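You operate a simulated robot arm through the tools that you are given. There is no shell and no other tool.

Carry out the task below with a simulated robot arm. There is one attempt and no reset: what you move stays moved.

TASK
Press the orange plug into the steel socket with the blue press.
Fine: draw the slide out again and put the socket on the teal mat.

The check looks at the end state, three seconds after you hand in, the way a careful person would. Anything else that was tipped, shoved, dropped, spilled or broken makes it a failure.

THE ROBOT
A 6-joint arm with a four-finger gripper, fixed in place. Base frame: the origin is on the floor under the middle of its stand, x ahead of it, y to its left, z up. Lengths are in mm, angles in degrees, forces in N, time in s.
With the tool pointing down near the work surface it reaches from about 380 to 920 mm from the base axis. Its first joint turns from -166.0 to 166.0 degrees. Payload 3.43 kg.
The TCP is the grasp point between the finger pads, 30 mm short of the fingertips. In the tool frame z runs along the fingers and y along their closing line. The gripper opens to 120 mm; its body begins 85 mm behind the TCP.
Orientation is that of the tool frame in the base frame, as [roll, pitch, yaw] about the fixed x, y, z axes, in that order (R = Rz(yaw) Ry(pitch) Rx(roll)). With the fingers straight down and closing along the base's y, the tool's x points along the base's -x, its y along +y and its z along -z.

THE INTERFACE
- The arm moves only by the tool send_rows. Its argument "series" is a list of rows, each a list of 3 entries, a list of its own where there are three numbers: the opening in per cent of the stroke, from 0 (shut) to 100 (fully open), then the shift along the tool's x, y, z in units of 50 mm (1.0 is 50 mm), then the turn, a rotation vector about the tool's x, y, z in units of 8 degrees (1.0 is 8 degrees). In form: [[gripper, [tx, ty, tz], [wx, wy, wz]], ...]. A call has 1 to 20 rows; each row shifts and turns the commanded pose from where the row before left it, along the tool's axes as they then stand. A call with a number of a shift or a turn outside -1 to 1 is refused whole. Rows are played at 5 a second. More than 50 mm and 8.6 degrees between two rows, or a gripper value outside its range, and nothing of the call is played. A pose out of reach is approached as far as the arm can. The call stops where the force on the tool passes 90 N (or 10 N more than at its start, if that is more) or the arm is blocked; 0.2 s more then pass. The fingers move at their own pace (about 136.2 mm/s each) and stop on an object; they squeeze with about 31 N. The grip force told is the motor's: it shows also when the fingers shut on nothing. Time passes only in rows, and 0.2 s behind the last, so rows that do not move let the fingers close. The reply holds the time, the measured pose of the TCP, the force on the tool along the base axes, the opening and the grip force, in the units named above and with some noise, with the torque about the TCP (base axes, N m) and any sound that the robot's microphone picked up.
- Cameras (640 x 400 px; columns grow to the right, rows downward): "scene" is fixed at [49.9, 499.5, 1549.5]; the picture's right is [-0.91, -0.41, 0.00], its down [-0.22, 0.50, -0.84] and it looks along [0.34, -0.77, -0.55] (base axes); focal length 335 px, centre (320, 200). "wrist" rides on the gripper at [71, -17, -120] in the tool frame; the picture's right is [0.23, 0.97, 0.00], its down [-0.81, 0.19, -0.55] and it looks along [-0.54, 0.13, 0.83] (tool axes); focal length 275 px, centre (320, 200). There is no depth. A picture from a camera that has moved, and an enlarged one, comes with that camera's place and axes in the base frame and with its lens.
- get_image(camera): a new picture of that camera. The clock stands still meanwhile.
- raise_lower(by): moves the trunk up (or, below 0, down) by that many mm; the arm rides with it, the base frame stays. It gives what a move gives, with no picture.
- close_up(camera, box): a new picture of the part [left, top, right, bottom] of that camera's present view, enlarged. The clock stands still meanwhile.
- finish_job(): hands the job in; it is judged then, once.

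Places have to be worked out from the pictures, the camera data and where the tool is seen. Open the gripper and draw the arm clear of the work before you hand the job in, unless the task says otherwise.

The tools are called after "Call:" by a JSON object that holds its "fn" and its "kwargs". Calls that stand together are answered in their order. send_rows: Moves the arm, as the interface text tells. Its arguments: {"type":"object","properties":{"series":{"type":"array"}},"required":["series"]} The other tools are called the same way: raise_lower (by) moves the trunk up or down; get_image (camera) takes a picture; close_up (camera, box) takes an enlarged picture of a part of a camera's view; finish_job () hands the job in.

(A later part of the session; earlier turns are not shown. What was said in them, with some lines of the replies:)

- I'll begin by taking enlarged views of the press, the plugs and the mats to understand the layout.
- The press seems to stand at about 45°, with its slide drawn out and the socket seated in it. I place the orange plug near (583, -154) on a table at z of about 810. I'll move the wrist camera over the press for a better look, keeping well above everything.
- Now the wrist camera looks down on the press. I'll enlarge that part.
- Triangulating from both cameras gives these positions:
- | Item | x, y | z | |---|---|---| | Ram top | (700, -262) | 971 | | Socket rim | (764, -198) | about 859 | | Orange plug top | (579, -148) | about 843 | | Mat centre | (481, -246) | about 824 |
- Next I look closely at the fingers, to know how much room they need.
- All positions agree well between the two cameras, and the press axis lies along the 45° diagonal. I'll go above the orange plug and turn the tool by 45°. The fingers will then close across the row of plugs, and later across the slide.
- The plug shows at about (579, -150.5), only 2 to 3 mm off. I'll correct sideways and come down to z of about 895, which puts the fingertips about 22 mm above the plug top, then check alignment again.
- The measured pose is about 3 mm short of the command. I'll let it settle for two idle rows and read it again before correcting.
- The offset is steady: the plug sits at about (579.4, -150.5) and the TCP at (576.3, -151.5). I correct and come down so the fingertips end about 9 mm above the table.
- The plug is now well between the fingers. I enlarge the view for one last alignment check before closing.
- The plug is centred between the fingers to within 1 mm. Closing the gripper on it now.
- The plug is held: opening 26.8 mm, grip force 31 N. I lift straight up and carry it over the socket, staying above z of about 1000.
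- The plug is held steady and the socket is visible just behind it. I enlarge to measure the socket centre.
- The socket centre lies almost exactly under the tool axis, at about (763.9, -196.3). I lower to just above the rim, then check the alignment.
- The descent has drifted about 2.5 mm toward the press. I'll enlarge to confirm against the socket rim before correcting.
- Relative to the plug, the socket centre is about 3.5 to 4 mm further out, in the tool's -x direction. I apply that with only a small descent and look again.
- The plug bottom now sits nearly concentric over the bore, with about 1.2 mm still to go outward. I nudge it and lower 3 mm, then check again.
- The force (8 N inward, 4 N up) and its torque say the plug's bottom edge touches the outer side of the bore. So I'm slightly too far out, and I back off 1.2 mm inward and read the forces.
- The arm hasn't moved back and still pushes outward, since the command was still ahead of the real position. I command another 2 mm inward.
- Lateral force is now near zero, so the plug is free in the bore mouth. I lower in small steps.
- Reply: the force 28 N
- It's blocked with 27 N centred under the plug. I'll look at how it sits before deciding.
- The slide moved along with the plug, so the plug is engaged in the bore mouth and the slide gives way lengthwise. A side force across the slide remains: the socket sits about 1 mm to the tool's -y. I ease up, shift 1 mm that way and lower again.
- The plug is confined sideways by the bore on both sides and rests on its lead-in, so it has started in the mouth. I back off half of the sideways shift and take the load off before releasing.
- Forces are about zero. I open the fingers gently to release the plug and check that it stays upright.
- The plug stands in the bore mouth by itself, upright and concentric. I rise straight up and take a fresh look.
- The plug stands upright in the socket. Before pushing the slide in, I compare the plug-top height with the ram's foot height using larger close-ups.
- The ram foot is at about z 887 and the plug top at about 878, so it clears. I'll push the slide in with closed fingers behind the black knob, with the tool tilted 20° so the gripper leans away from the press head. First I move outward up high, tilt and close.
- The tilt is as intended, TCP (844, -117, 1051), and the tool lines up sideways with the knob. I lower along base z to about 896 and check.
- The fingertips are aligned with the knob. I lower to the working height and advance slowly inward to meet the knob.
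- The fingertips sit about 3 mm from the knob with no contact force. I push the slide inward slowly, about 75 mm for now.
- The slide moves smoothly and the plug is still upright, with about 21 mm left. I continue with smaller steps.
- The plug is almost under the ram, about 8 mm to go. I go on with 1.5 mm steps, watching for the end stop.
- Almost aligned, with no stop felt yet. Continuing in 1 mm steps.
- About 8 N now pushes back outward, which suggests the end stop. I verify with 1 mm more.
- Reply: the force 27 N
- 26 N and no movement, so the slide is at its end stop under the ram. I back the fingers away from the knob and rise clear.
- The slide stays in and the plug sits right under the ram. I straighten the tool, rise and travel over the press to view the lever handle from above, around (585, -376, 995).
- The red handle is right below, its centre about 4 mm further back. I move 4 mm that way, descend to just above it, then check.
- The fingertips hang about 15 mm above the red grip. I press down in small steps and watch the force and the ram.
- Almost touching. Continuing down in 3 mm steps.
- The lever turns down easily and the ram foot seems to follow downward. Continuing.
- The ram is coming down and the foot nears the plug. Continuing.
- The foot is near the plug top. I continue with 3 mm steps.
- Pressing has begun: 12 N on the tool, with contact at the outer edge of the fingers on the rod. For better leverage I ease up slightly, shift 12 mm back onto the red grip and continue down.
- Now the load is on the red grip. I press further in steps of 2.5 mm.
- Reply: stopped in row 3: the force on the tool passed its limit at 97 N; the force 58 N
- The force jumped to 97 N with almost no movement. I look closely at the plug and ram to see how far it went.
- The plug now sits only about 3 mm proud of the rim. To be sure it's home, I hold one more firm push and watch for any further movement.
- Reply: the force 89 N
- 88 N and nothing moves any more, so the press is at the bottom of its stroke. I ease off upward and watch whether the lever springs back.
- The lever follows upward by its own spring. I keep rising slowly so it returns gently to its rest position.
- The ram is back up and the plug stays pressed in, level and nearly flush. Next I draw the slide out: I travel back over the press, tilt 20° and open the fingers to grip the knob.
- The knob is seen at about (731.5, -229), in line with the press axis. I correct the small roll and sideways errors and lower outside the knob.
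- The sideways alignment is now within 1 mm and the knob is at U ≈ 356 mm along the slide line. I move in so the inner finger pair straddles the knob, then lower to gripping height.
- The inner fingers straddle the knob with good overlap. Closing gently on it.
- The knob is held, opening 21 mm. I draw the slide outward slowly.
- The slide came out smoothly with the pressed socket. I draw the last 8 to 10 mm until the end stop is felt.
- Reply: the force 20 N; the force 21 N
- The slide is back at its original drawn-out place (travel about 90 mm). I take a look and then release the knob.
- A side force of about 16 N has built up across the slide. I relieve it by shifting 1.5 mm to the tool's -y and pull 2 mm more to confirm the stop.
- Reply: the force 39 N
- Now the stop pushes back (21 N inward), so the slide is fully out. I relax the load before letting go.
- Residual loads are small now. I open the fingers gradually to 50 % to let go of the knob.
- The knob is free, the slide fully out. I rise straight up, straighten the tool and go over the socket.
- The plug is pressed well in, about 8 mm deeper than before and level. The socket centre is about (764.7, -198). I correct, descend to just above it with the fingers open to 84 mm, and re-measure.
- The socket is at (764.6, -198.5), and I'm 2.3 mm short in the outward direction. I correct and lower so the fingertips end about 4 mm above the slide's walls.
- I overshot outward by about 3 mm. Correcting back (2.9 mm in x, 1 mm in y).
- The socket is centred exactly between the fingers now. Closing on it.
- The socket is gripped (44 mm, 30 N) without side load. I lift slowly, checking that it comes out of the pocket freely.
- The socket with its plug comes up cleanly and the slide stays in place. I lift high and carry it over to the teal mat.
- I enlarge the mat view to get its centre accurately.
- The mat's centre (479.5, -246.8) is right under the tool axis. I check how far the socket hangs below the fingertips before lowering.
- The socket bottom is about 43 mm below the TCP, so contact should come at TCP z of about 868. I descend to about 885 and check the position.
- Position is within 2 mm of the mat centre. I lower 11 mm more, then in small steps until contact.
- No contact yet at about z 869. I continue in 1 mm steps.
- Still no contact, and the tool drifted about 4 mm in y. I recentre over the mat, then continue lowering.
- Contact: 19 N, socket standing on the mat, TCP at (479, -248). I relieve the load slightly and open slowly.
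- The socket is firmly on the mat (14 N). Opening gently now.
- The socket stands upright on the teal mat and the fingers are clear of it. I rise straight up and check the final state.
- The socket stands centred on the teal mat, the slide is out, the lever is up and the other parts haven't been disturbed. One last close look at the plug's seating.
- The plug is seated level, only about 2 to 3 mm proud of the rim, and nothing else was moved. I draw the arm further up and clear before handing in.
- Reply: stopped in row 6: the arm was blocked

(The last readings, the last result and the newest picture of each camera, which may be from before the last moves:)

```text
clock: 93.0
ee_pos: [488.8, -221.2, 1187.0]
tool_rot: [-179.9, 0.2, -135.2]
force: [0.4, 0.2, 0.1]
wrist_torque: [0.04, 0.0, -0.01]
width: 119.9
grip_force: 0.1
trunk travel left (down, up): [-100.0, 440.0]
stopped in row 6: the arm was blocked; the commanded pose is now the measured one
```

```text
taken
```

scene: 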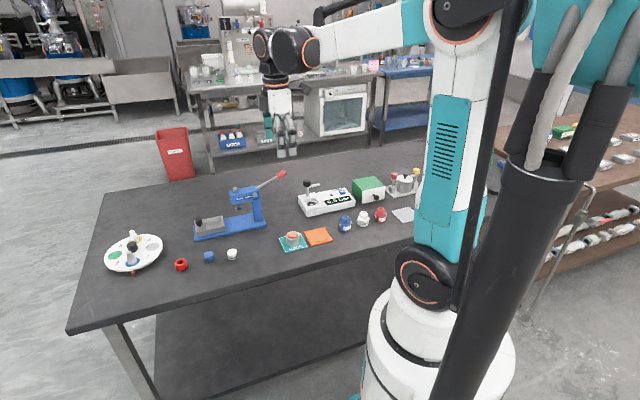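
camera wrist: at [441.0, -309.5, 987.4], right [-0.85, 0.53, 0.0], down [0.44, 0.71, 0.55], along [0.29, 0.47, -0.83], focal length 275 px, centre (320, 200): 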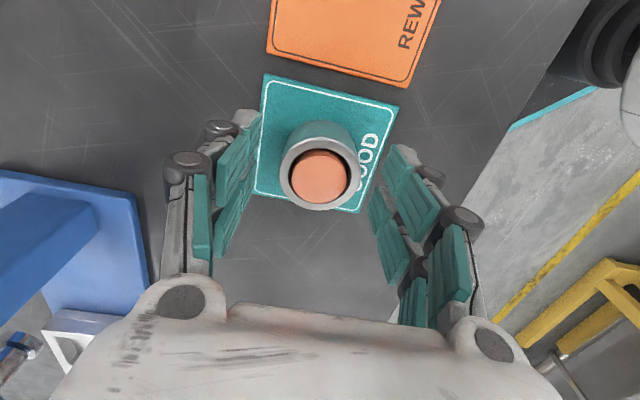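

The arm just reached the limit of its inner range, with no contact force, and it's well clear above the table. The socket with its plug stands on the teal mat, the slide is out and everything else is in place, so I hand in.

Call:
{"fn": "finish_job", "kwargs": {}}

```text
The job is handed in.
```

The orange plug is pressed into the steel socket, the slide is drawn out again, and the socket stands upright in the middle of the teal mat. I've handed the job in.

- **Pressing:** I pushed the lever until it stopped moving, at about 88 N on the handle. The plug went in about 8 mm further and stayed there when the ram came back up. It sits level, about 2 to 3 mm proud of the rim. I took the hard stop as fully seated, but no click or other signal confirmed it.
- **Press:** the lever sprang back up on its own, and the slide is fully out against its stop.
- **Everything else:** the last pictures show the other plugs, the red ring, the turntable and the mats undisturbed.
- **Arm:** the gripper is open and well above the table. The final retreat move stopped early with no contact force, most likely at the arm's inner reach limit.
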